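You operate a simulated robot arm through the tools that you are given. There is no shell and no other tool. Be economical: measure what you need, move in short steps, check, and stop when the job is done.

You are at the controls of a simulated robot arm. One attempt, no reset.

Task
Give the carriage pot the fills and mists that the cream card names.
Fine: the card names the mix too; fills before mists; end with the carriage at LOAD.
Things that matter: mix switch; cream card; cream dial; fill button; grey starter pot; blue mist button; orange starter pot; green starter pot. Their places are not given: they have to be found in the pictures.

Only the result counts: the job must be done as asked and must still hold three seconds after the hand-in. Knocking over, shifting, dropping, spilling or breaking anything else fails it.

Robot
A 7-joint arm with a two-finger parallel gripper, fixed in place. Base frame: the origin is at the foot of the arm, x ahead of it, y to its left, z up; the work surface is at about z = 0.753. Units: m, degrees, N and s.
With the tool pointing down near the work surface it reaches from about 0.2 to 0.68 m from the base axis. Its first joint turns from -66.0 to 66.0 degrees. Payload 2.4 kg.
The tool frame sits at the grasp point between the pads (the TCP): z along the fingers, y along the line on which they close. The tips reach 0.03 m beyond it. Largest opening 0.094 m; finger width 0.028, thickness 0.01; the body of the gripper, 0.05 by 0.096 m, starts 0.055 m behind the TCP.
Orientation is that of the tool frame in the base frame, as a unit quaternion [x, y, z, w]. With the fingers straight down and closing along the base's y, the tool's x points along the base's -x, its y along +y and its z along -z.

Tools
- The arm moves only by the tool move_arm. Its argument "rows" is a list that holds one entry, the list of rows, each a list of 6 numbers: the shift along the base's x, y, z in m, then the turn, a rotation vector about the base's x, y, z in degrees. In form: [[[tx, ty, tz, ax, ay, az], ...]]. A call has 1 to 8 rows; each row is the pose to reach, as a shift and turn from the pose commanded when the call began. "gripper" is the finger opening in m, from 0 to 0.094, set as the call begins (left out, the last holds). Each row takes 0.2 s and may step no farther than 0.05 m and 8.6 degrees from the row before; otherwise, or with a gripper value out of range, the whole call is refused. Where a pose cannot be reached the arm comes as near as it can. A force on the tool above 40 N (or 10 N above the force at the start of the call, whichever is more), or a blocked arm, ends the call early, and 0.2 s more pass. Each finger travels about 0.153 m/s and halts on what it meets, pressing with about 31 N; the grip force reading is that of the motor and also rises with nothing between the fingers. The clock runs only during rows and for 0.2 s after the last one: add rows that repeat a pose to give the fingers time. The reply holds the time, the measured pose of the TCP, the force on the tool along the base axes, the opening and the grip force, in the units named above and with some noise, and new pictures: "pictures" is both (left out), scene, wrist or none.
- Cameras (640 x 400 px; columns grow to the right, rows downward): "scene" is fixed at [0.0449, 0.4784, 1.4445]; the picture's right is [-0.69, -0.72, 0.00], its down [-0.40, 0.39, -0.83] and it looks along [0.60, -0.58, -0.56] (base axes); focal length 341 px, centre (320, 200). "wrist" rides on the gripper at [-0.037, 0, -0.058] in the tool frame; the picture's right is [0.00, -1.00, 0.00], its down [0.97, 0.00, -0.24] and it looks along [0.24, 0.00, 0.97] (tool axes); focal length 218 px, centre (320, 200).
- point_at(camera, pixels): for up to 12 pixels [column, row] of the newest picture of that camera ("zoom" is the newest enlarged one), the place [x, y, z] in the base frame of the surface seen there, good to about 0.002 m. No time passes.
- inspect(camera, box): a new picture of the part [left, top, right, bottom] of that camera's present view, enlarged. No time passes.
- sign_off(): hands the job in; it is judged then, once.

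Work in short steps. Measure before you move; look again where a grasp or a placing could have gone wrong, and mend it. You have 80 turns and 120 pictures in all, those below and enlarged ones among them. Open the gripper and draw the arm clear of the work before you hand the job in, unless the task says otherwise; then end with one line.

The tools are called after "Call:" by a JSON object that holds its "fn" and its "kwargs". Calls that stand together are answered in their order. move_arm: Moves the arm, as the interface text tells. Its arguments: {"type":"object","properties":{"rows":{"type":"array"},"gripper":{"type":"number"},"pictures":{"type":"string","enum":["both","scene","wrist","none"]}},"required":["rows"]} The other tools are called the same way: point_at (camera, pixels) gives the place of the surface under pixels of a picture; inspect (camera, box) takes an enlarged picture of a part of a camera's view; sign_off () hands the job in.

At the start:

```text
clock: 0.0
eef_pos: [0.3143, 0.0828, 1.1606]
tcp_rot: [0.0, 1.0, 0.0, 0.0]
contact_force: [-0.2, -0.2, 0.2]
opening: 0.0944
grasp_force: 0.0
```

scene: 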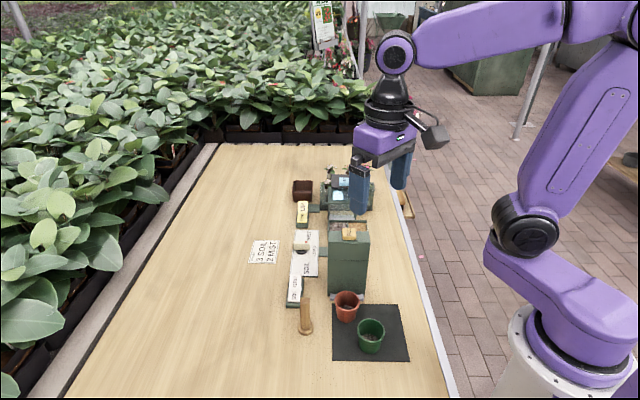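
wrist: 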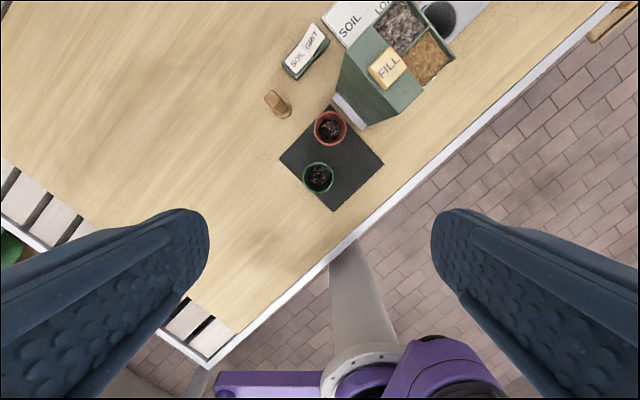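

I'll enlarge the scene to read the cards and the device.

Call:
{"fn": "inspect", "kwargs": {"camera": "scene", "box": [240, 160, 400, 260]}}

Call:
{"fn": "inspect", "kwargs": {"camera": "scene", "box": [260, 240, 420, 340]}}

Call:
{"fn": "inspect", "kwargs": {"camera": "wrist", "box": [250, 0, 490, 150]}}

```text
4.00 times, centred on (320, 210) of scene
```

zoom: 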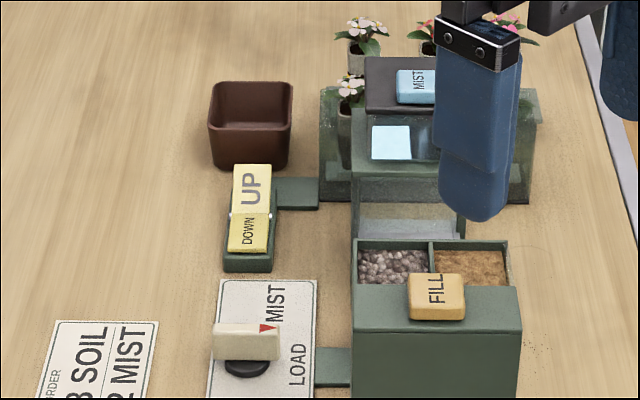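

```text
4.00 times, centred on (340, 290) of scene
```

zoom: 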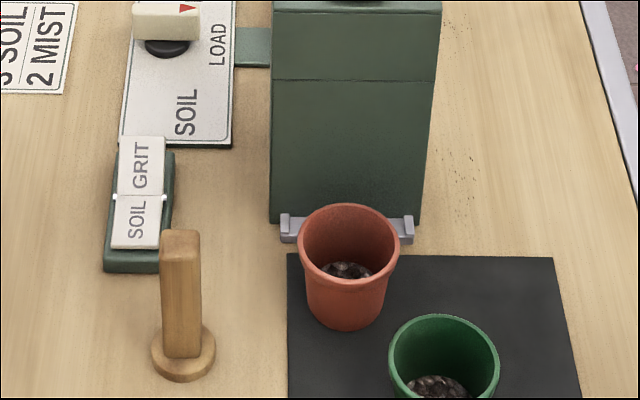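

```text
2.67 times, centred on (370, 75) of wrist
```

zoom: 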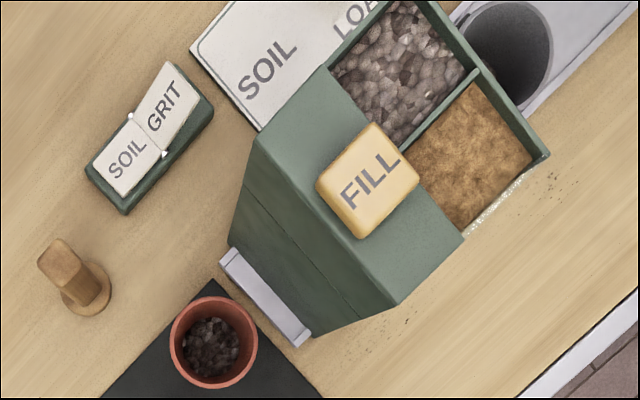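

The card reads something like "3 SOIL, 2 MIST". I'll read it closer and locate the parts.

Call:
{"fn": "inspect", "kwargs": {"camera": "scene", "box": [244, 225, 324, 275]}}

Call:
{"fn": "point_at", "kwargs": {"camera": "scene", "pixels": [[263, 252], [301, 246], [307, 242], [292, 245], [302, 252], [349, 234], [344, 182], [305, 207], [302, 219], [297, 281], [293, 297], [349, 300]]}}

```text
8.00 times, centred on (284, 250) of scene
```

zoom: 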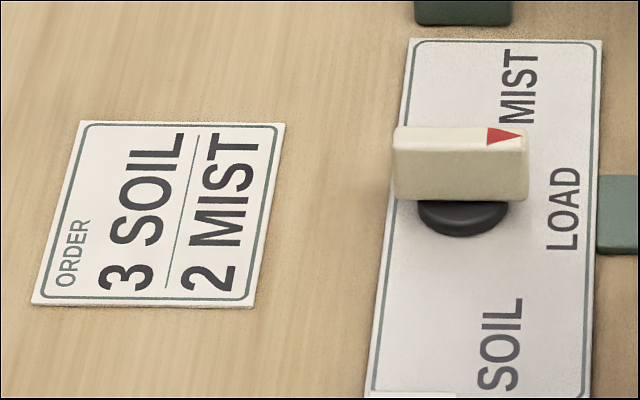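

```text
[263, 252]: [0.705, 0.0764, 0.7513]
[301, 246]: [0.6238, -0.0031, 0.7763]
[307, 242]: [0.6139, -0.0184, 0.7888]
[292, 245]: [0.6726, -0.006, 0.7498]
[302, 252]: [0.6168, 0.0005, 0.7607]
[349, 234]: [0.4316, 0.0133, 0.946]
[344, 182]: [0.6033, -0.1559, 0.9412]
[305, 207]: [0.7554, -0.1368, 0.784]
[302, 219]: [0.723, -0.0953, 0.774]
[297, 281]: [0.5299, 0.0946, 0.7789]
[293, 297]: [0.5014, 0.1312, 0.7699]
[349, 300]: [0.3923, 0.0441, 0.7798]
```

The order is 3 SOIL and 2 MIST, and the dial pointer seems to be at LOAD. I'll move the hand over the machine to see it from above.

Call:
{"fn": "move_arm", "kwargs": {"rows": [[[0.04, -0.02, 0, 0, 0, 0], [0.08, -0.04, 0, 0, 0, 0], [0.12, -0.06, 0, 0, 0, 0], [0.16, -0.08, 0, 0, 0, 0], [0.19, -0.1, 0, 0, 0, 0], [0.19, -0.1, 0, 0, 0, 0]]], "gripper": 0.0}}

```text
clock: 1.4
eef_pos: [0.5081, -0.0189, 1.159]
tcp_rot: [-0.001, 1.0, 0.0, 0.001]
contact_force: [0.0, 0.6, 0.4]
opening: 0.0
grasp_force: 31.2
```

scene: 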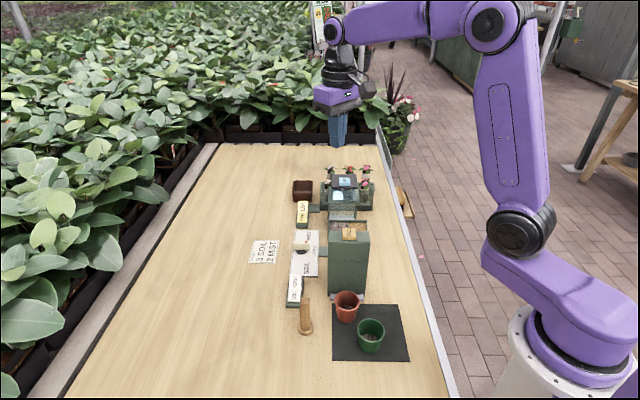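
wrist: 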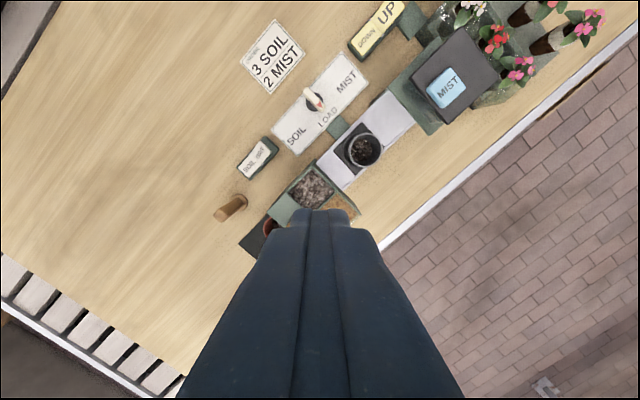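

The wrist view shows everything: dial at (314,97), carriage with grey pot at (362,148), mix switch at (258,157), mist button at (446,86). I'll zoom in on these and measure.

Call:
{"fn": "inspect", "kwargs": {"camera": "wrist", "box": [230, 45, 390, 145]}}

Call:
{"fn": "inspect", "kwargs": {"camera": "wrist", "box": [220, 120, 400, 232]}}

Call:
{"fn": "point_at", "kwargs": {"camera": "wrist", "pixels": [[315, 104], [312, 97], [320, 109], [308, 90], [446, 86], [250, 164], [262, 152], [256, 158], [362, 148], [300, 110], [450, 70]]}}

Call:
{"fn": "inspect", "kwargs": {"camera": "scene", "box": [280, 160, 400, 235]}}

```text
4.00 times, centred on (310, 95) of wrist
```

zoom: 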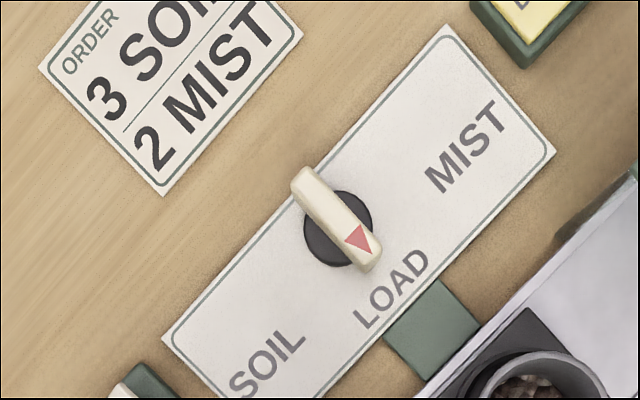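

```text
3.56 times, centred on (310, 176) of wrist
```

zoom: 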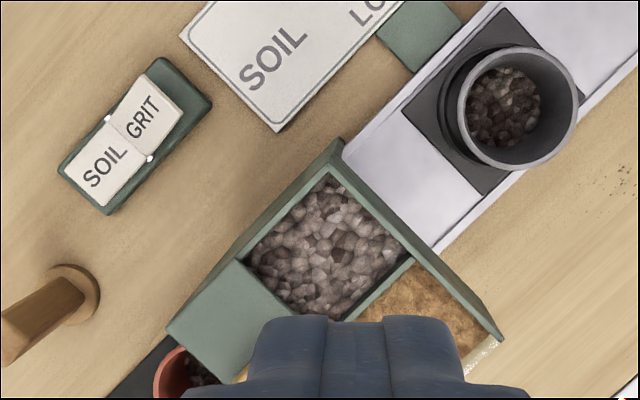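

```text
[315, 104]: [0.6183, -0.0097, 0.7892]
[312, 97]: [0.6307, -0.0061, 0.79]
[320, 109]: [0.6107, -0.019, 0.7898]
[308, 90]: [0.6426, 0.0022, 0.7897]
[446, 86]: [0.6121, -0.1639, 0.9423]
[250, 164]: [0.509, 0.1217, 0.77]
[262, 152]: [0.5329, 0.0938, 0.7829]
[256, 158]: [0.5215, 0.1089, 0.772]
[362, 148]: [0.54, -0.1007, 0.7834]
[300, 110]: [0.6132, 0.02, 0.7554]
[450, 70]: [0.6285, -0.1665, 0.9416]
```

```text
5.33 times, centred on (340, 198) of scene
```

zoom: 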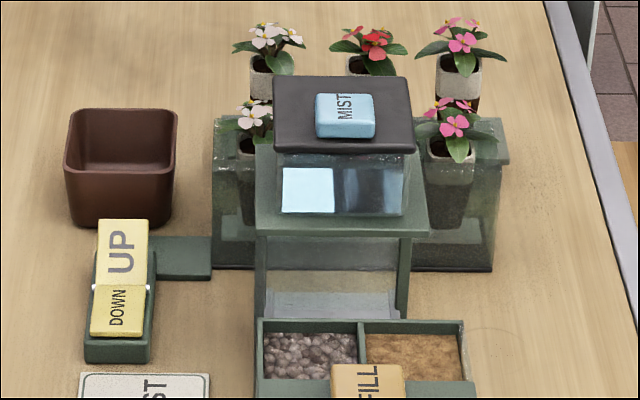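

GRIT's end is high (0.783) and SOIL's end low (0.770), so SOIL is pressed. The grey pot stands on the carriage. Next I'll measure the hopper and mist house corners for clearance.

Call:
{"fn": "point_at", "kwargs": {"camera": "wrist", "pixels": [[314, 161], [268, 215], [357, 213], [316, 163], [412, 78], [442, 41], [481, 72], [446, 110], [392, 82], [434, 133], [436, 86], [456, 86]]}}

Call:
{"fn": "point_at", "kwargs": {"camera": "scene", "pixels": [[349, 234], [329, 236], [369, 236], [330, 221], [368, 221], [344, 182], [332, 187], [357, 188], [332, 175], [357, 175], [341, 180], [350, 184]]}}

Call:
{"fn": "inspect", "kwargs": {"camera": "wrist", "box": [340, 0, 540, 125]}}

```text
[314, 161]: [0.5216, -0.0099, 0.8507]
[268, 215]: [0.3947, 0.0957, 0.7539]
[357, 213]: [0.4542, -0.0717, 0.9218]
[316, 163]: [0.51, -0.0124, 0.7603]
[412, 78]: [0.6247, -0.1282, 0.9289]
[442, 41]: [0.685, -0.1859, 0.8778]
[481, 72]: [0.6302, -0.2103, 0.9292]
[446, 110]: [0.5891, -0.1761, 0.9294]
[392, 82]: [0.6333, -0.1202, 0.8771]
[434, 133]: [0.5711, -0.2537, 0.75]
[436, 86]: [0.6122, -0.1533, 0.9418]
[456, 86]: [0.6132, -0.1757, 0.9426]
```

```text
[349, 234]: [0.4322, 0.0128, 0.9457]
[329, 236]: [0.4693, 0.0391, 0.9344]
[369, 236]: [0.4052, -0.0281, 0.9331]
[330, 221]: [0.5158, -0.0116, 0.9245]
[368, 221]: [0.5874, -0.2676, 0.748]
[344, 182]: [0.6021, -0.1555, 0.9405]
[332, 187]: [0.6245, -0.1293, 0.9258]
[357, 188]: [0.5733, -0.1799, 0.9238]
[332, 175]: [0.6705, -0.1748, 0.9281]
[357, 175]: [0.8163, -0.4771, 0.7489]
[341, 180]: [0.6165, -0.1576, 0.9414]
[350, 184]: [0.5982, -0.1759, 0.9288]
```

```text
3.20 times, centred on (440, 62) of wrist
```

zoom: 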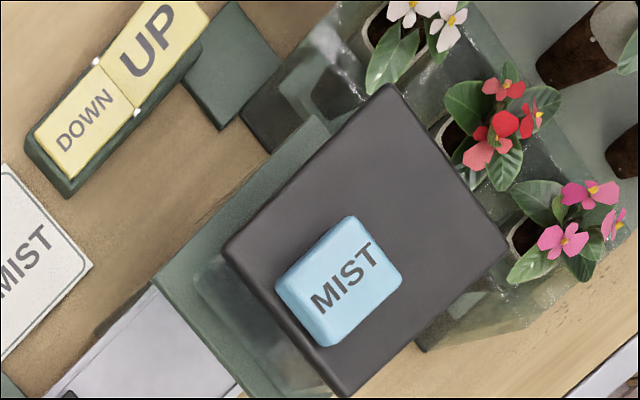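

Clearances are about 0.11 m on both sides. I'll move above the dial, yawed 43° so that the fingers straddle the bar.

Call:
{"fn": "move_arm", "kwargs": {"rows": [[[0.02, 0.002, -0.035, 0, 0, 7.2], [0.04, 0.004, -0.075, 0, 0, 14.4], [0.06, 0.006, -0.115, 0, 0, 21.6], [0.08, 0.008, -0.155, 0, 0, 28.8], [0.1, 0.009, -0.195, 0, 0, 36], [0.12, 0.009, -0.235, 0, 0, 43], [0.12, 0.009, -0.26, 0, 0, 43], [0.12, 0.009, -0.26, 0, 0, 43]]], "gripper": 0.05}}

```text
clock: 3.2
eef_pos: [0.6247, -0.0103, 0.9039]
tcp_rot: [-0.367, 0.93, 0.0, 0.0]
contact_force: [-0.8, 0.1, -0.4]
opening: 0.0501
grasp_force: 0.0
```

scene: 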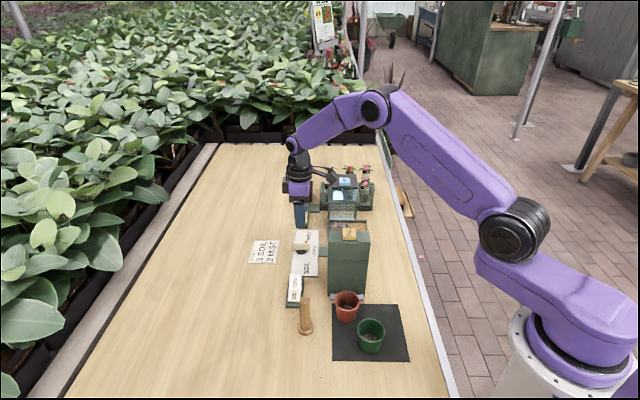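
wrist: 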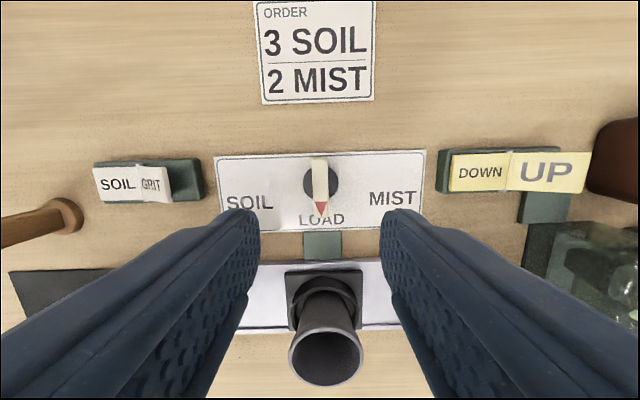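

The bar now looks well aligned at (320,187). I'll measure its ends and the disc.

Call:
{"fn": "point_at", "kwargs": {"camera": "wrist", "pixels": [[319, 163], [320, 187], [321, 208], [315, 187], [326, 187], [307, 182], [334, 182], [307, 220], [240, 203], [393, 199]]}}

Call:
{"fn": "inspect", "kwargs": {"camera": "wrist", "box": [240, 140, 400, 240]}}

```text
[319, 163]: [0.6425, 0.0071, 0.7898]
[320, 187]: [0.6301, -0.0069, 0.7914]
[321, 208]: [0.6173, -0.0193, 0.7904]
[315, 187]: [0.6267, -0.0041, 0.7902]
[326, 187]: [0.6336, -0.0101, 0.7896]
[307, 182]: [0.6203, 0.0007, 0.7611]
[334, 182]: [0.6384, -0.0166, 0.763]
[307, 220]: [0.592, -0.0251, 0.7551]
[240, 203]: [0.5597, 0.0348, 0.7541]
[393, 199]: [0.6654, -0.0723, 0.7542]
```

```text
4.00 times, centred on (320, 190) of wrist
```

zoom: 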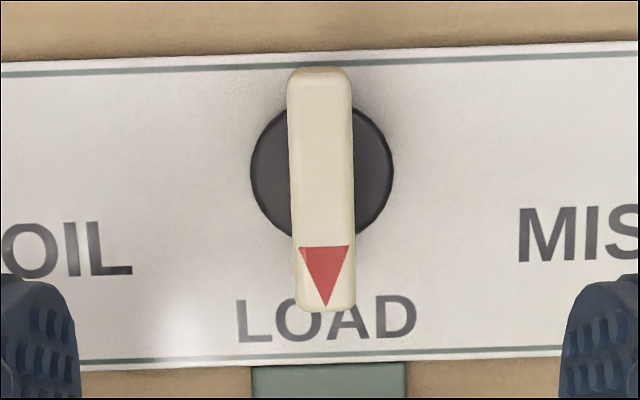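

The bar centre is at about (0.630,-0.0065) with its top at 0.790 and the disc at 0.762. I'll descend so the tips reach 0.772, then close.

Call:
{"fn": "move_arm", "kwargs": {"rows": [[[0.0055, 0.002, -0.04, 0, 0, 0], [0.0055, 0.002, -0.075, 0, 0, 0], [0.0055, 0.002, -0.099, 0, 0, 0], [0.0055, 0.002, -0.099, 0, 0, 0]]], "pictures": "wrist"}}

Call:
{"fn": "move_arm", "kwargs": {"rows": [[[0, 0, 0, 0, 0, 0], [0, 0, 0, 0, 0, 0]]], "gripper": 0.0, "pictures": "wrist"}}

```text
clock: 4.2
eef_pos: [0.6297, -0.0064, 0.803]
tcp_rot: [-0.367, 0.93, 0.0, 0.0]
contact_force: [0.4, 0.6, -0.3]
opening: 0.05
grasp_force: 0.1
```

wrist: 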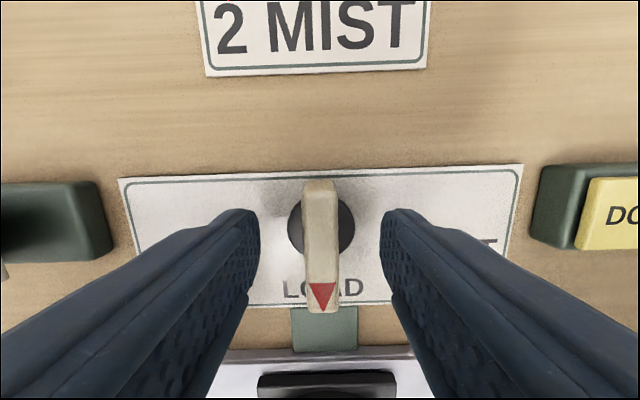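

```text
clock: 4.8
eef_pos: [0.6294, -0.0072, 0.803]
tcp_rot: [-0.366, 0.931, -0.001, 0.001]
contact_force: [3.4, -2.4, -4.6]
opening: 0.0129
grasp_force: 45.5
```

wrist: 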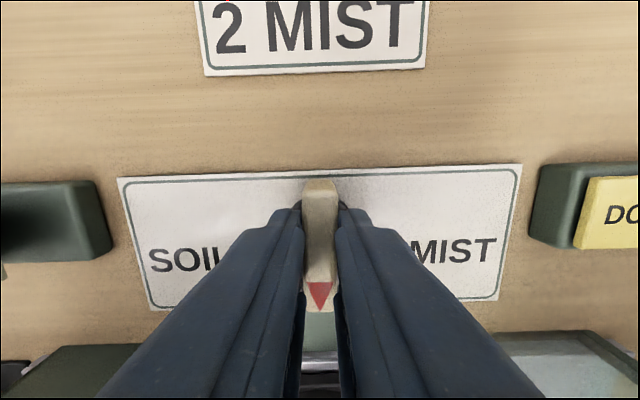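

The bar is gripped (opening 0.0129). I'll turn it clockwise toward SOIL, in steps.

Call:
{"fn": "move_arm", "kwargs": {"rows": [[[0, 0, 0, 0, 0, -8], [0, 0, 0, 0, 0, -16], [0, 0, 0, 0, 0, -24], [0, 0, 0, 0, 0, -32], [0, 0, 0, 0, 0, -40], [0, 0, 0, 0, 0, -48], [0, 0, 0, 0, 0, -48]]]}}

```text
clock: 6.4
eef_pos: [0.6294, -0.0087, 0.8039]
tcp_rot: [0.046, 0.999, 0.0, 0.001]
contact_force: [-13.1, -18.0, 33.0]
opening: 0.013
grasp_force: 45.1
```

scene: 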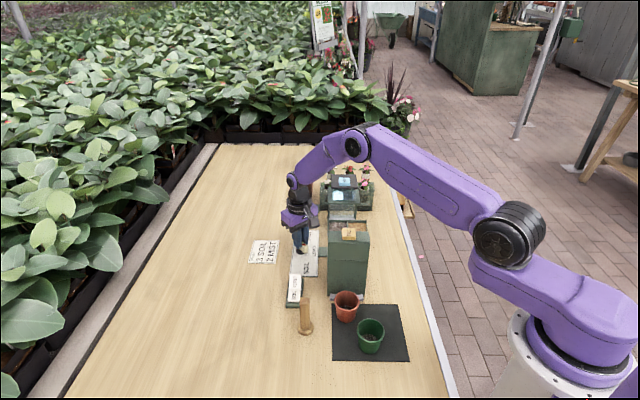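
wrist: 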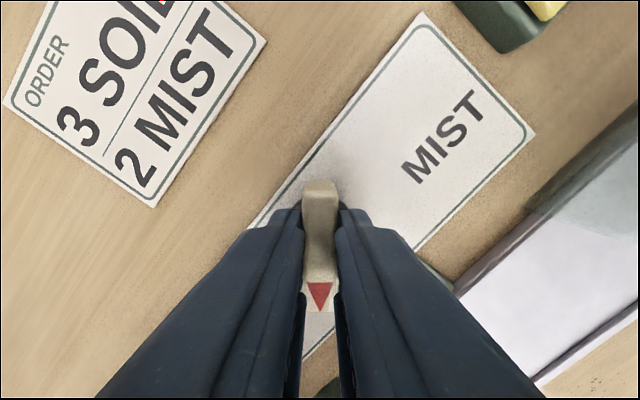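

The knob has turned about 48° but the force has built up to 33 N. I'll open to relax the arm and look at the state.

Call:
{"fn": "move_arm", "kwargs": {"rows": [[[0, 0, 0, 0, 0, 0], [0, 0, 0, 0, 0, 0]]], "gripper": 0.05, "pictures": "wrist"}}

Call:
{"fn": "move_arm", "kwargs": {"rows": [[[0, 0, 0.04, 0, 0, 0], [0, 0, 0.08, 0, 0, 0], [0, 0, 0.12, 0, 0, 0], [0, 0, 0.12, 0, 0, 0]]], "pictures": "wrist"}}

```text
clock: 7.0
eef_pos: [0.6301, -0.0044, 0.8019]
tcp_rot: [0.043, 0.999, 0.0, 0.0]
contact_force: [0.7, 0.6, -0.2]
opening: 0.0499
grasp_force: 0.0
```

wrist: 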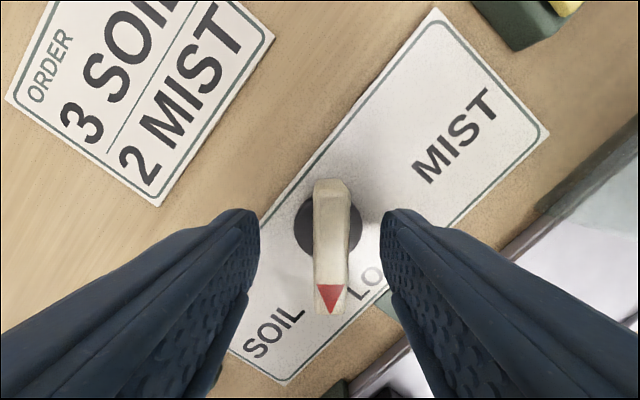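

```text
clock: 8.0
eef_pos: [0.6327, -0.0064, 0.923]
tcp_rot: [0.044, 0.999, 0.0, -0.001]
contact_force: [0.2, 0.2, 0.0]
opening: 0.0503
grasp_force: 0.1
```

wrist: 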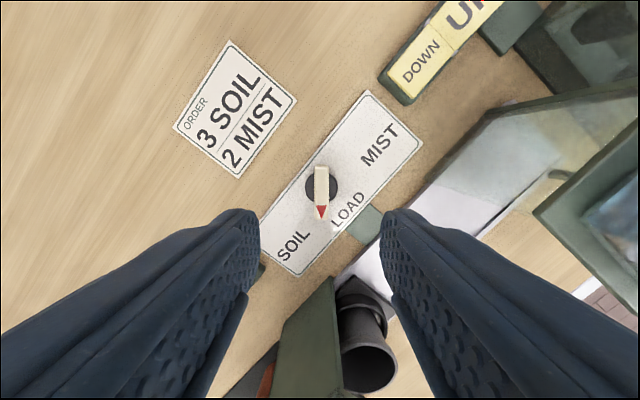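

The pointer is halfway and the pot has started moving toward the hopper. I'll re-measure the bar so I can regrip and turn about the true pivot.

Call:
{"fn": "point_at", "kwargs": {"camera": "wrist", "pixels": [[322, 168], [322, 190], [322, 212], [305, 186], [338, 186], [293, 245], [348, 208], [382, 145], [365, 345]]}}

Call:
{"fn": "inspect", "kwargs": {"camera": "wrist", "box": [250, 130, 410, 230]}}

```text
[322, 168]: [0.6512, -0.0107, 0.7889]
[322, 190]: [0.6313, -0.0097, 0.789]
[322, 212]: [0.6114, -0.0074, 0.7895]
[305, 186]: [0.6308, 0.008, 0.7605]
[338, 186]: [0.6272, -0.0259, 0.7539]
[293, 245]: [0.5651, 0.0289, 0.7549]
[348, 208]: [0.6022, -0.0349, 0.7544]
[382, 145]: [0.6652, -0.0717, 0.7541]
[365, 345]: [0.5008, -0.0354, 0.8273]
```

```text
4.00 times, centred on (330, 180) of wrist
```

zoom: 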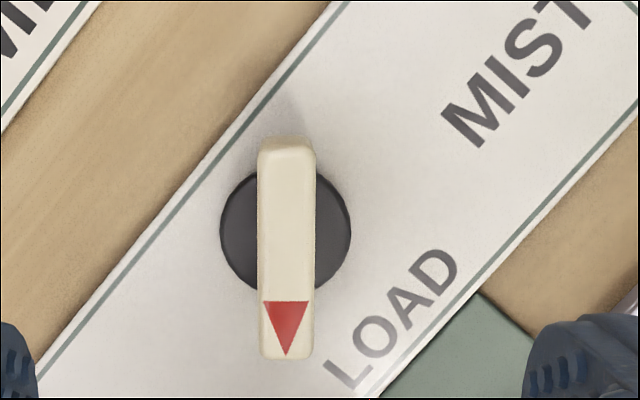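

The pivot is at about (0.6305,-0.0085), so the tool was 2.5 mm off. I'll regrip centred on it and turn further.

Call:
{"fn": "move_arm", "kwargs": {"rows": [[[0.0, -0.0025, -0.04, 0, 0, 0], [0.0, -0.0025, -0.08, 0, 0, 0], [0.0, -0.0025, -0.12, 0, 0, 0], [0.0, -0.0025, -0.12, 0, 0, 0]]], "pictures": "none"}}

Call:
{"fn": "move_arm", "kwargs": {"rows": [[[0, 0, 0, 0, 0, 0], [0, 0, 0, 0, 0, 0]]], "gripper": 0.0, "pictures": "none"}}

Call:
{"fn": "move_arm", "kwargs": {"rows": [[[0, 0, 0, 0, 0, -7], [0, 0, 0, 0, 0, -14], [0, 0, 0, 0, 0, -20], [0, 0, 0, 0, 0, -20]]]}}

```text
clock: 9.0
eef_pos: [0.6297, -0.0105, 0.7999]
tcp_rot: [0.044, 0.999, 0.0, 0.0]
contact_force: [-0.3, -0.3, 0.6]
opening: 0.0499
grasp_force: 0.0
```

```text
clock: 9.6
eef_pos: [0.6285, -0.0078, 0.8]
tcp_rot: [0.042, 0.999, 0.001, 0.001]
contact_force: [2.2, 8.9, -3.8]
opening: 0.0128
grasp_force: 44.7
```

```text
clock: 10.6
eef_pos: [0.6303, -0.0086, 0.8008]
tcp_rot: [0.215, 0.977, -0.001, -0.001]
contact_force: [-8.2, 7.0, 8.1]
opening: 0.0175
grasp_force: 45.5
```

scene: 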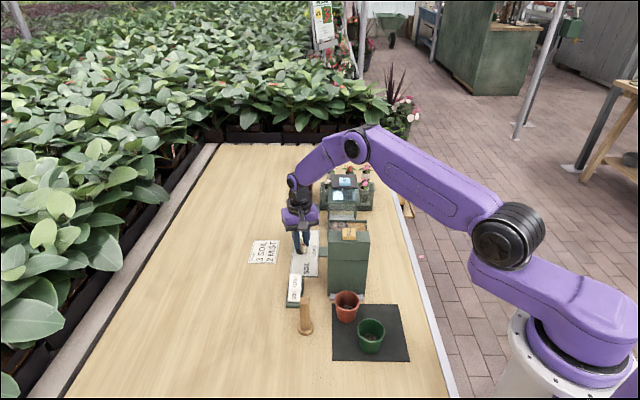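
wrist: 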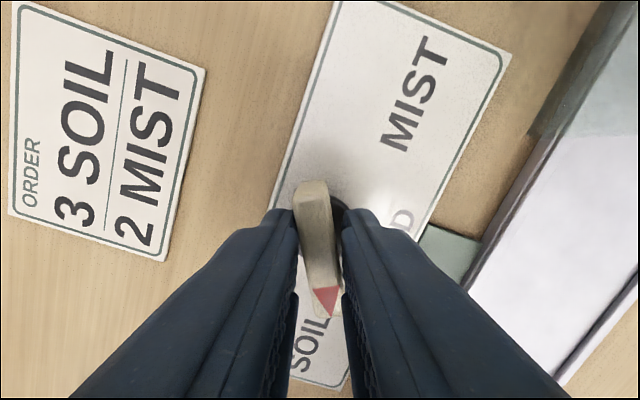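

The opening grew to 0.0175 and the bar lags the fingers, so it has hit its stop. I'll release, rise and look.

Call:
{"fn": "move_arm", "kwargs": {"rows": [[[0, 0, 0, 0, 0, 0], [0, 0, 0, 0, 0, 0], [0, 0, 0.045, 0, 0, 0], [0, 0, 0.09, 0, 0, 0], [0, 0, 0.135, 0, 0, 0], [0, 0, 0.18, 0, 0, 0], [0, 0, 0.225, 0, 0, 0], [0, 0, 0.225, 0, 0, 0]]], "gripper": 0.05}}

Call:
{"fn": "inspect", "kwargs": {"camera": "wrist", "box": [240, 90, 400, 190]}}

Call:
{"fn": "inspect", "kwargs": {"camera": "scene", "box": [280, 170, 400, 245]}}

```text
clock: 12.4
eef_pos: [0.6313, -0.0096, 1.0251]
tcp_rot: [0.216, 0.976, 0.0, 0.0]
contact_force: [0.1, 0.0, 1.1]
opening: 0.0501
grasp_force: 0.1
```

scene: 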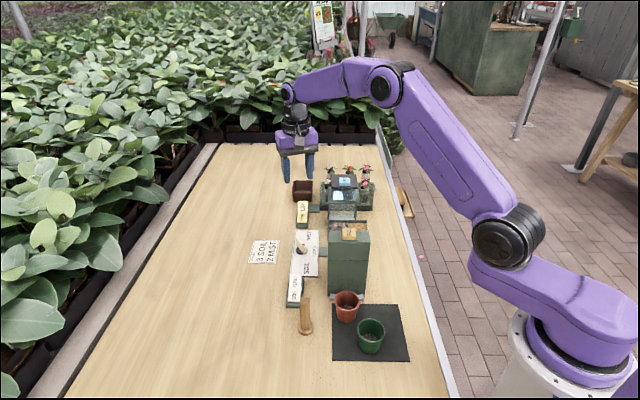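
wrist: 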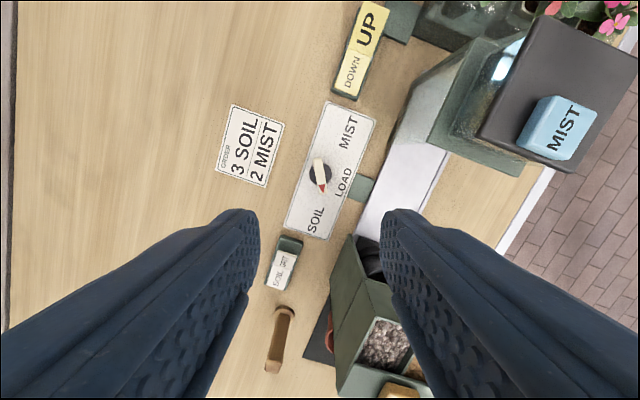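

```text
4.00 times, centred on (320, 140) of wrist
```

zoom: 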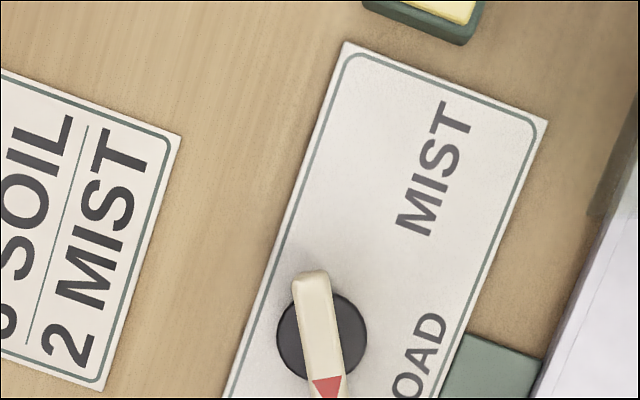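

```text
5.33 times, centred on (340, 208) of scene
```

zoom: 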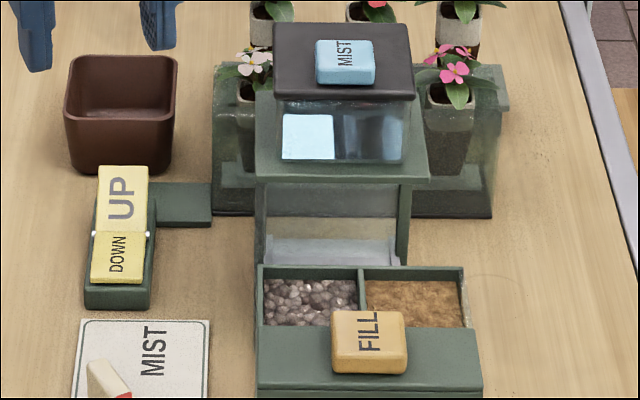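

The pot seems to sit under the hopper's edge at (368,258). I'll check both the pointer and the carriage.

Call:
{"fn": "inspect", "kwargs": {"camera": "wrist", "box": [250, 130, 410, 290]}}

Call:
{"fn": "point_at", "kwargs": {"camera": "wrist", "pixels": [[317, 160], [320, 176], [323, 190], [368, 252], [370, 265], [370, 230], [396, 212]]}}

```text
2.50 times, centred on (330, 210) of wrist
```

zoom: 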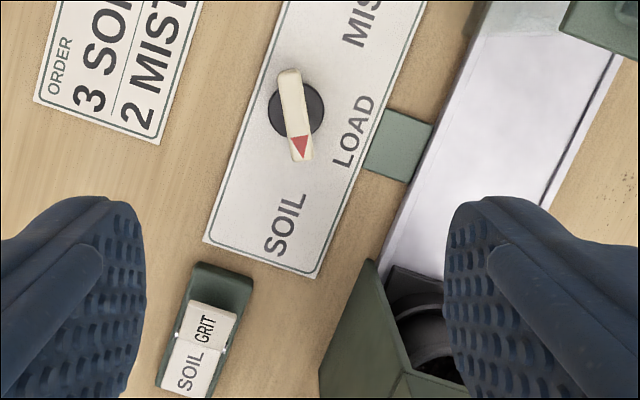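

```text
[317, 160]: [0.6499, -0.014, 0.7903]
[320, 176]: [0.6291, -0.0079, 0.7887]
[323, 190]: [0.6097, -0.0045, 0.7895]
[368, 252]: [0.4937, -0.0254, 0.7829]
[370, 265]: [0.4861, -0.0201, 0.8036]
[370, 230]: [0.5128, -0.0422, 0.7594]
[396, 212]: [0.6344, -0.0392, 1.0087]
```

The pointer has gone exactly 60° from LOAD to the SOIL stop. Now I'll move over the FILL button at (0.432,0.013,0.946) with the fingers closed.

Call:
{"fn": "move_arm", "kwargs": {"rows": [[[-0.04, 0.005, 0.01, 0, 0, 0], [-0.08, 0.01, 0.01, 0, 0, 0], [-0.12, 0.015, 0.01, 0, 0, 0], [-0.16, 0.02, 0.01, 0, 0, 0], [-0.198, 0.022, 0.01, 0, 0, 0], [-0.198, 0.022, 0.0, 0, 0, 0], [-0.198, 0.022, 0.0, 0, 0, 0]]], "gripper": 0.0}}

Call:
{"fn": "inspect", "kwargs": {"camera": "wrist", "box": [220, 50, 420, 250]}}

```text
clock: 14.0
eef_pos: [0.4334, 0.0128, 1.0254]
tcp_rot: [0.216, 0.976, 0.001, 0.0]
contact_force: [-0.4, -0.3, -0.2]
opening: 0.0003
grasp_force: 31.2
```

scene: 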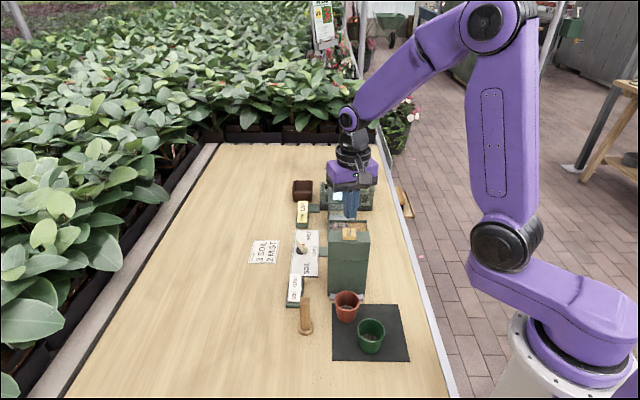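
wrist: 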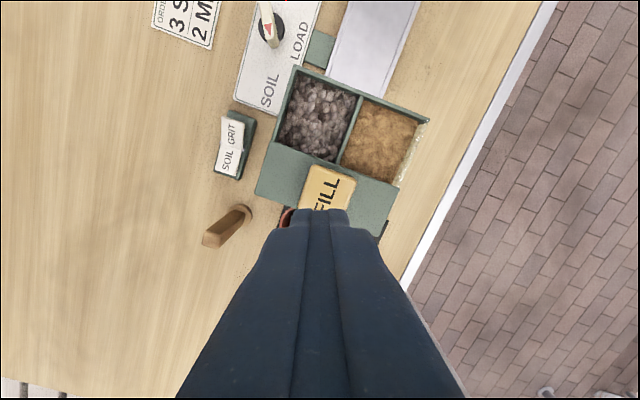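

```text
2.00 times, centred on (320, 150) of wrist
```

zoom: 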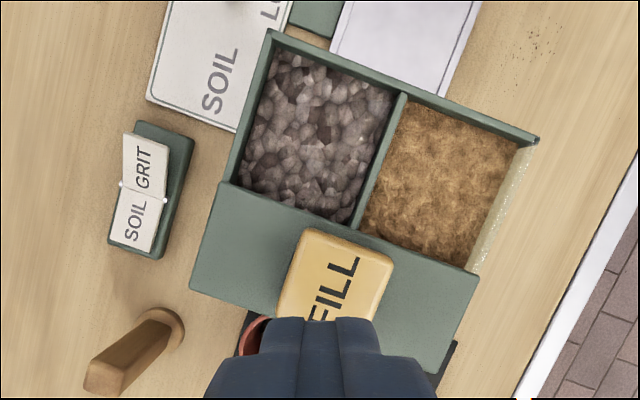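

The carriage is now fully under the hopper. Before filling I'll confirm the tilt of the mix switch.

Call:
{"fn": "point_at", "kwargs": {"camera": "zoom", "pixels": [[131, 241], [136, 222], [140, 203], [143, 186], [145, 165], [147, 145], [172, 160], [160, 235], [180, 136]]}}

Call:
{"fn": "inspect", "kwargs": {"camera": "scene", "box": [280, 265, 320, 315]}}

```text
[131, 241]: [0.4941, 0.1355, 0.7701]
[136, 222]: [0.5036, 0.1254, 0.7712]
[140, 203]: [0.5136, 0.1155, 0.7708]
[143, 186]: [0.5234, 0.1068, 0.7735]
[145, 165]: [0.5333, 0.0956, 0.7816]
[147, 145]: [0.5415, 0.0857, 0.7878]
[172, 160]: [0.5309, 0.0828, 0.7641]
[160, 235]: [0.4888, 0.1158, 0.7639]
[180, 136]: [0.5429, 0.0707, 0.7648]
```

```text
8.00 times, centred on (300, 290) of scene
```

zoom: 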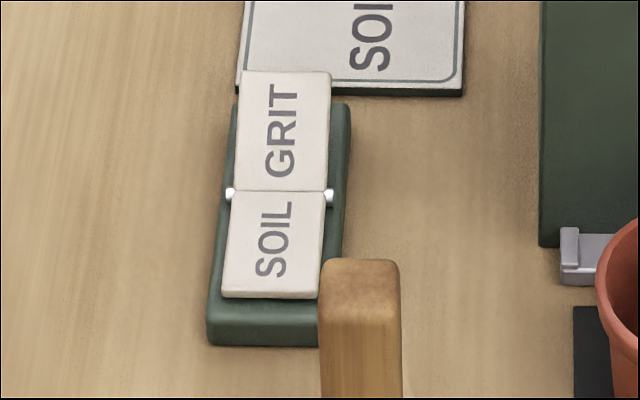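

SOIL lies flat (pressed) and GRIT is raised, so the mix is already SOIL. First FILL press: descend onto the button and check the force.

Call:
{"fn": "move_arm", "kwargs": {"rows": [[[0, 0, -0.035, 0, 0, 0], [0, 0, -0.046, 0, 0, 0], [0, 0, -0.052, 0, 0, 0], [0, 0, -0.056, 0, 0, 0]]], "pictures": "both"}}

```text
clock: 15.0
eef_pos: [0.4311, 0.0139, 0.9716]
tcp_rot: [0.217, 0.976, 0.0, 0.0]
contact_force: [0.3, -1.1, 3.6]
opening: 0.0001
grasp_force: 31.3
```

scene: 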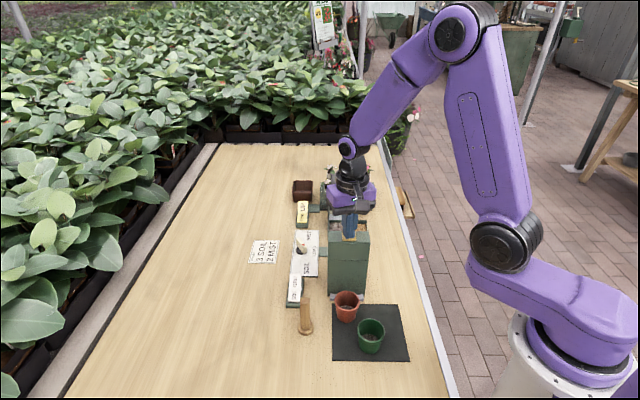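
wrist: 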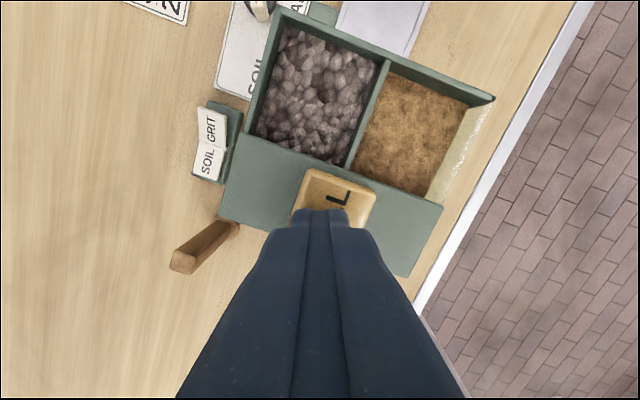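

Light contact at 3.6 N and the button is starting to travel. I'll push further.

Call:
{"fn": "move_arm", "kwargs": {"rows": [[[0, 0, -0.002, 0, 0, 0], [0, 0, -0.004, 0, 0, 0], [0, 0, -0.004, 0, 0, 0]]], "pictures": "wrist"}}

Call:
{"fn": "inspect", "kwargs": {"camera": "scene", "box": [310, 200, 390, 310]}}

```text
clock: 15.8
eef_pos: [0.4318, 0.0156, 0.9679]
tcp_rot: [0.216, 0.976, 0.0, 0.002]
contact_force: [2.6, -6.4, 14.6]
opening: 0.0
grasp_force: 30.8
```

wrist: 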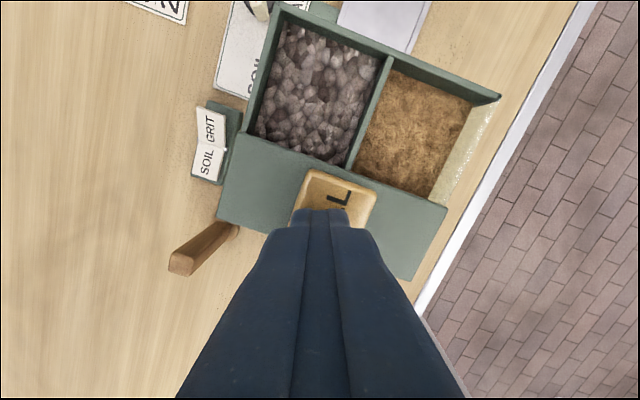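

```text
3.64 times, centred on (350, 255) of scene
```

zoom: 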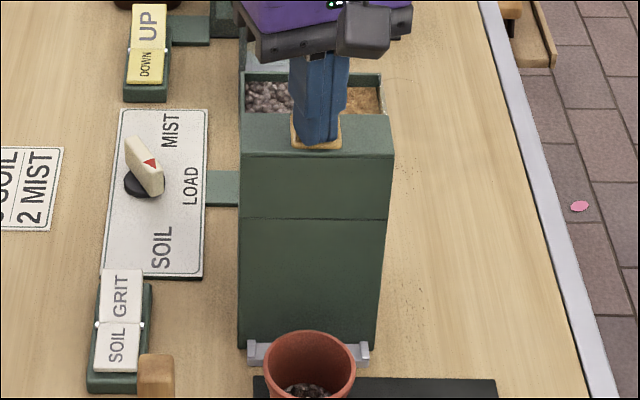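

Force is now 14.6 N, probably bottomed. I'll check the button's top height beside the finger.

Call:
{"fn": "point_at", "kwargs": {"camera": "wrist", "pixels": [[310, 188], [335, 190], [365, 200], [318, 180], [260, 185], [395, 230]]}}

```text
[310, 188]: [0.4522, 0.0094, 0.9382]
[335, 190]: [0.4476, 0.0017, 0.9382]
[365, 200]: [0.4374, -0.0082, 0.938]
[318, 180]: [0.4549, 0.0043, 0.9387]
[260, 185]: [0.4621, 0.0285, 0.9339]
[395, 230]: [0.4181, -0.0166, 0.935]
```

The button has dropped 8 mm (0.946 to 0.938). I'll push slightly harder to confirm it's bottomed, then release.

Call:
{"fn": "move_arm", "kwargs": {"rows": [[[0, 0, -0.003, 0, 0, 0], [0, 0, -0.003, 0, 0, 0]]], "pictures": "none"}}

Call:
{"fn": "move_arm", "kwargs": {"rows": [[[0, 0, 0.015, 0, 0, 0], [0, 0, 0.043, 0, 0, 0], [0, 0, 0.063, 0, 0, 0], [0, 0, 0.063, 0, 0, 0]]], "pictures": "both"}}

Call:
{"fn": "inspect", "kwargs": {"camera": "wrist", "box": [220, 50, 420, 250]}}

```text
clock: 16.4
eef_pos: [0.4328, 0.0141, 0.9658]
tcp_rot: [0.216, 0.976, 0.0, 0.001]
contact_force: [-0.9, -1.2, 33.6]
opening: 0.0
grasp_force: 30.8
```

```text
clock: 17.4
eef_pos: [0.4319, 0.0125, 1.0273]
tcp_rot: [0.216, 0.976, 0.0, 0.0]
contact_force: [1.2, 0.4, 0.2]
opening: 0.0001
grasp_force: 30.8
```

scene: 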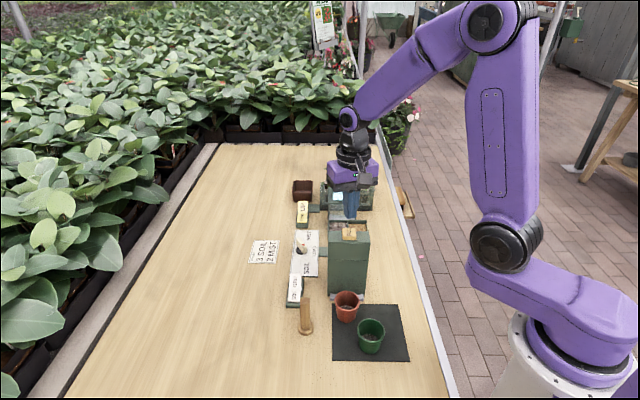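
wrist: 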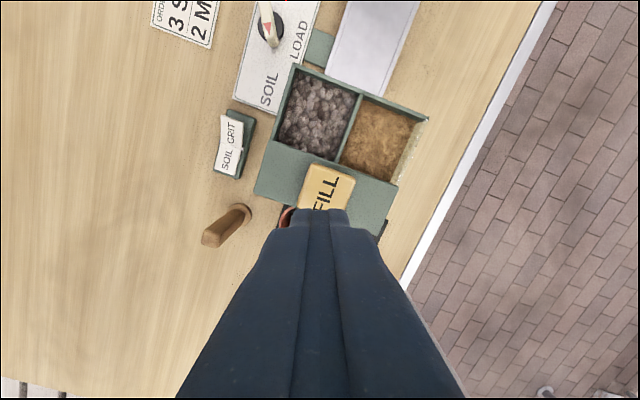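

```text
2.00 times, centred on (320, 150) of wrist
```

zoom: 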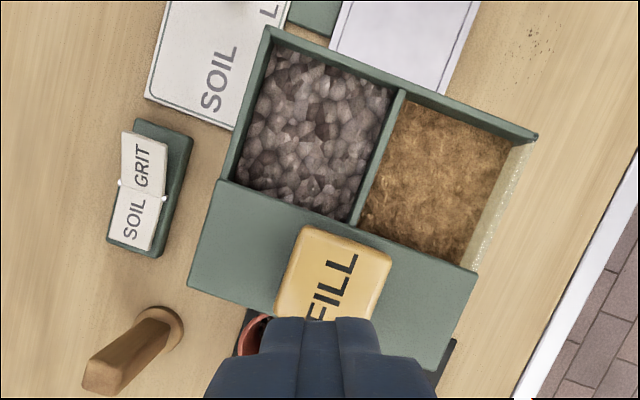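

Bottomed at 33 N and the button popped back up. Now presses two and three, each a full press with a pause between.

Call:
{"fn": "move_arm", "kwargs": {"rows": [[[0, 0, -0.035, 0, 0, 0], [0, 0, -0.05, 0, 0, 0], [0, 0, -0.057, 0, 0, 0], [0, 0, -0.062, 0, 0, 0], [0, 0, -0.062, 0, 0, 0]]], "pictures": "none"}}

Call:
{"fn": "move_arm", "kwargs": {"rows": [[[0, 0, 0.015, 0, 0, 0], [0, 0, 0.04, 0, 0, 0], [0, 0, 0.062, 0, 0, 0], [0, 0, 0.062, 0, 0, 0], [0, 0, 0.062, 0, 0, 0], [0, 0, 0.062, 0, 0, 0]]], "pictures": "none"}}

Call:
{"fn": "move_arm", "kwargs": {"rows": [[[0, 0, -0.035, 0, 0, 0], [0, 0, -0.05, 0, 0, 0], [0, 0, -0.057, 0, 0, 0], [0, 0, -0.062, 0, 0, 0], [0, 0, -0.062, 0, 0, 0]]], "pictures": "none"}}

Call:
{"fn": "move_arm", "kwargs": {"rows": [[[0, 0, 0.015, 0, 0, 0], [0, 0, 0.04, 0, 0, 0], [0, 0, 0.062, 0, 0, 0], [0, 0, 0.062, 0, 0, 0], [0, 0, 0.062, 0, 0, 0], [0, 0, 0.062, 0, 0, 0]]], "pictures": "wrist"}}

Call:
{"fn": "inspect", "kwargs": {"camera": "wrist", "box": [220, 50, 420, 250]}}

```text
clock: 18.6
eef_pos: [0.4349, 0.0132, 0.9648]
tcp_rot: [0.216, 0.976, 0.0, 0.003]
contact_force: [0.5, -5.2, 33.6]
opening: 0.0001
grasp_force: 31.4
```

```text
clock: 20.0
eef_pos: [0.4347, 0.0142, 1.0255]
tcp_rot: [0.216, 0.976, 0.0, 0.0]
contact_force: [0.1, -0.5, 0.1]
opening: 0.0
grasp_force: 31.0
```

```text
clock: 21.2
eef_pos: [0.4335, 0.015, 0.9658]
tcp_rot: [0.215, 0.977, 0.001, 0.002]
contact_force: [-3.4, 11.2, 32.8]
opening: 0.0001
grasp_force: 31.2
```

```text
clock: 22.6
eef_pos: [0.4326, 0.0126, 1.0258]
tcp_rot: [0.217, 0.976, 0.002, 0.0]
contact_force: [-0.2, -0.4, 0.3]
opening: 0.0003
grasp_force: 31.0
```

wrist: 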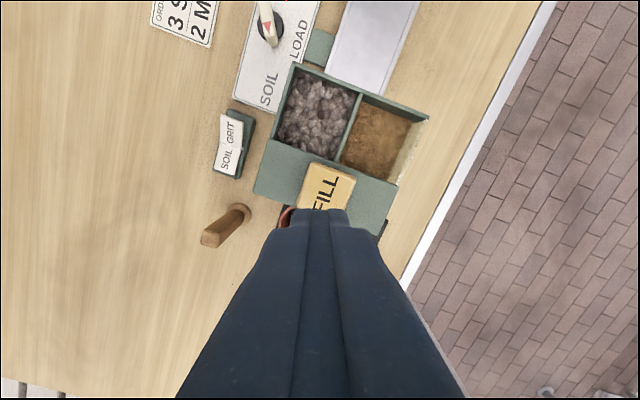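

```text
2.00 times, centred on (320, 150) of wrist
```

zoom: 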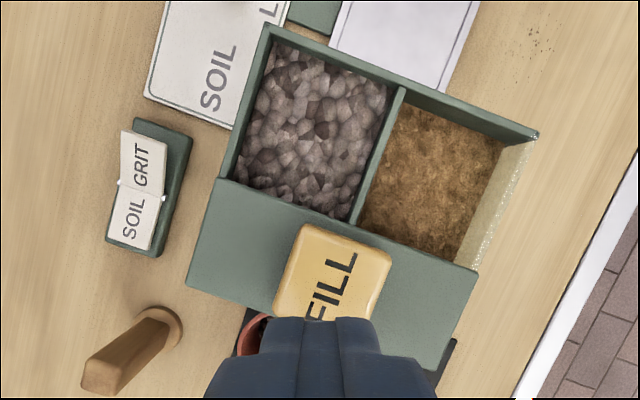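

The hopper levels have dropped a little. Now back to the dial, to grip the bar at the SOIL orientation (yaw +8 from here).

Call:
{"fn": "move_arm", "kwargs": {"rows": [[[0.04, -0.005, 0.01, 0, 0, 2], [0.08, -0.01, 0.01, 0, 0, 4], [0.12, -0.015, 0.01, 0, 0, 6], [0.16, -0.02, 0.01, 0, 0, 8], [0.198, -0.022, 0.0, 0, 0, 8], [0.198, -0.022, -0.045, 0, 0, 8], [0.198, -0.022, -0.09, 0, 0, 8], [0.198, -0.022, -0.09, 0, 0, 8]]], "gripper": 0.05, "pictures": "wrist"}}

```text
clock: 24.4
eef_pos: [0.6276, -0.0109, 0.9352]
tcp_rot: [0.146, 0.989, 0.001, -0.001]
contact_force: [1.1, -0.4, -0.8]
opening: 0.0503
grasp_force: 0.1
```

wrist: 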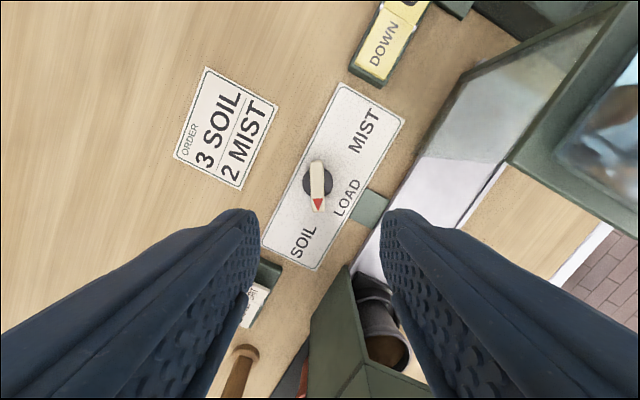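

The pot under the hopper (388,350) shows brown fill. The bar is aligned, so I'll descend and grip it.

Call:
{"fn": "inspect", "kwargs": {"camera": "wrist", "box": [340, 260, 440, 400]}}

Call:
{"fn": "move_arm", "kwargs": {"rows": [[[0.0, 0, -0.045, 0, 0, 0], [0.0, 0, -0.09, 0, 0, 0], [0.0, 0, -0.134, 0, 0, 0], [0.0, 0, -0.134, 0, 0, 0]]], "pictures": "none"}}

Call:
{"fn": "move_arm", "kwargs": {"rows": [[[0, 0, 0, 0, 0, 0], [0, 0, 0, 0, 0, 0]]], "gripper": 0.0, "pictures": "none"}}

Call:
{"fn": "move_arm", "kwargs": {"rows": [[[0, 0, 0, 0, 0, 8], [0, 0, 0, 0, 0, 16], [0, 0, 0, 0, 0, 24], [0, 0, 0, 0, 0, 32], [0, 0, 0, 0, 0, 40], [0, 0, 0, 0, 0, 48], [0, 0, 0, 0, 0, 48]]], "pictures": "wrist"}}

```text
2.86 times, centred on (390, 330) of wrist
```

zoom: 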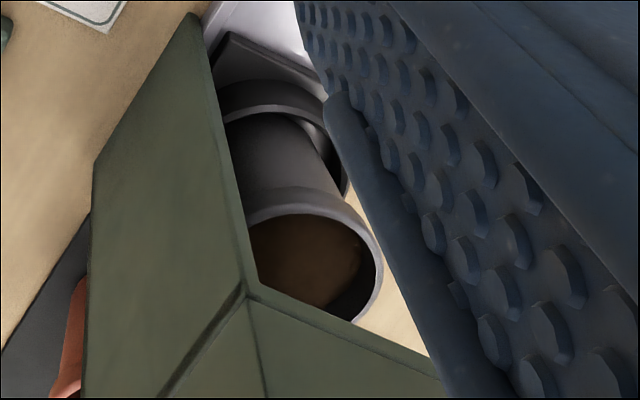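

```text
clock: 25.4
eef_pos: [0.6294, -0.004, 0.8021]
tcp_rot: [0.148, 0.989, 0.0, 0.001]
contact_force: [-0.2, -0.8, -0.2]
opening: 0.0498
grasp_force: 0.0
```

```text
clock: 26.0
eef_pos: [0.6285, -0.0081, 0.803]
tcp_rot: [0.147, 0.989, -0.001, 0.0]
contact_force: [-5.2, -14.9, 0.9]
opening: 0.0134
grasp_force: 45.3
```

```text
clock: 27.6
eef_pos: [0.6287, -0.008, 0.8035]
tcp_rot: [-0.269, 0.963, -0.001, -0.004]
contact_force: [-24.5, -6.7, 25.3]
opening: 0.0128
grasp_force: 44.2
```

wrist: 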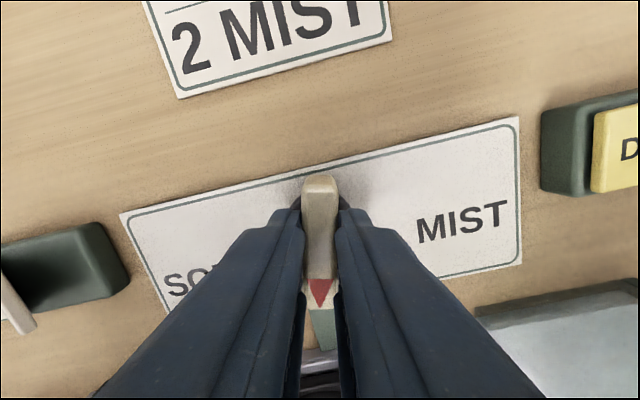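

It is turning well. I'll finish to LOAD (+12°), then release and rise to check the pot's contents.

Call:
{"fn": "move_arm", "kwargs": {"rows": [[[0, 0, 0, 0, 0, 6], [0, 0, 0, 0, 0, 12], [0, 0, 0, 0, 0, 12]]], "pictures": "none"}}

Call:
{"fn": "move_arm", "kwargs": {"rows": [[[0, 0, 0, 0, 0, 0], [0, 0, 0, 0, 0, 0], [0, 0, 0.045, 0, 0, 0], [0, 0, 0.09, 0, 0, 0], [0, 0, 0.135, 0, 0, 0], [0, 0, 0.18, 0, 0, 0], [0, 0, 0.225, 0, 0, 0], [0, 0, 0.225, 0, 0, 0]]], "gripper": 0.05}}

Call:
{"fn": "inspect", "kwargs": {"camera": "wrist", "box": [240, 100, 400, 300]}}

```text
clock: 28.4
eef_pos: [0.6272, -0.0078, 0.8035]
tcp_rot: [-0.368, 0.93, 0.002, -0.005]
contact_force: [-29.0, -6.3, 24.0]
opening: 0.0131
grasp_force: 44.7
```

```text
clock: 30.2
eef_pos: [0.63, -0.0086, 1.0283]
tcp_rot: [-0.367, 0.93, 0.0, 0.0]
contact_force: [-0.6, 0.4, -0.5]
opening: 0.0504
grasp_force: 0.0
```

scene: 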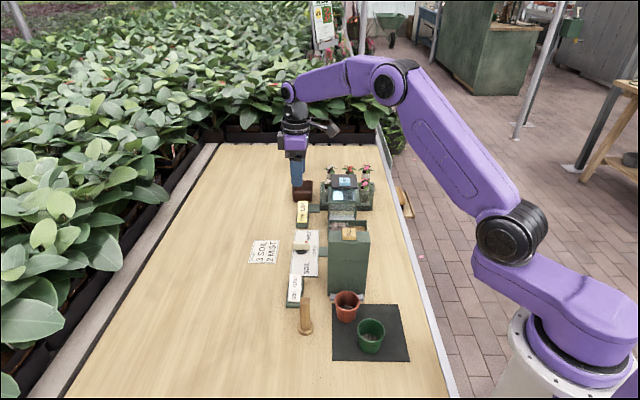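
wrist: 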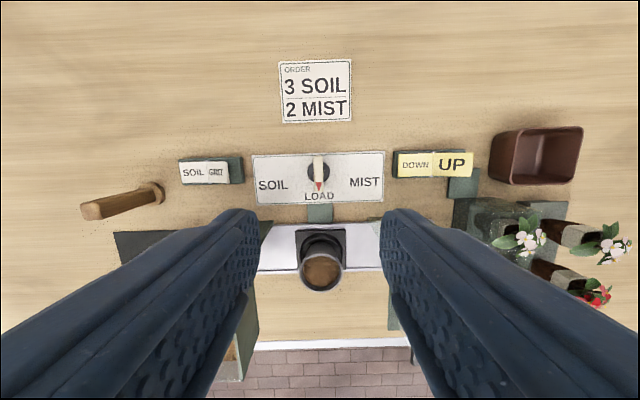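

```text
2.00 times, centred on (320, 200) of wrist
```

zoom: 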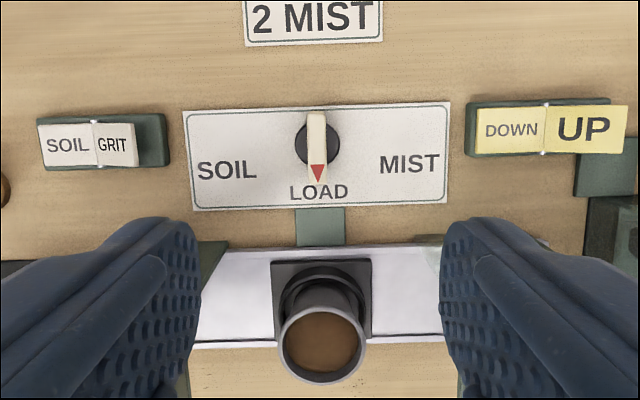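

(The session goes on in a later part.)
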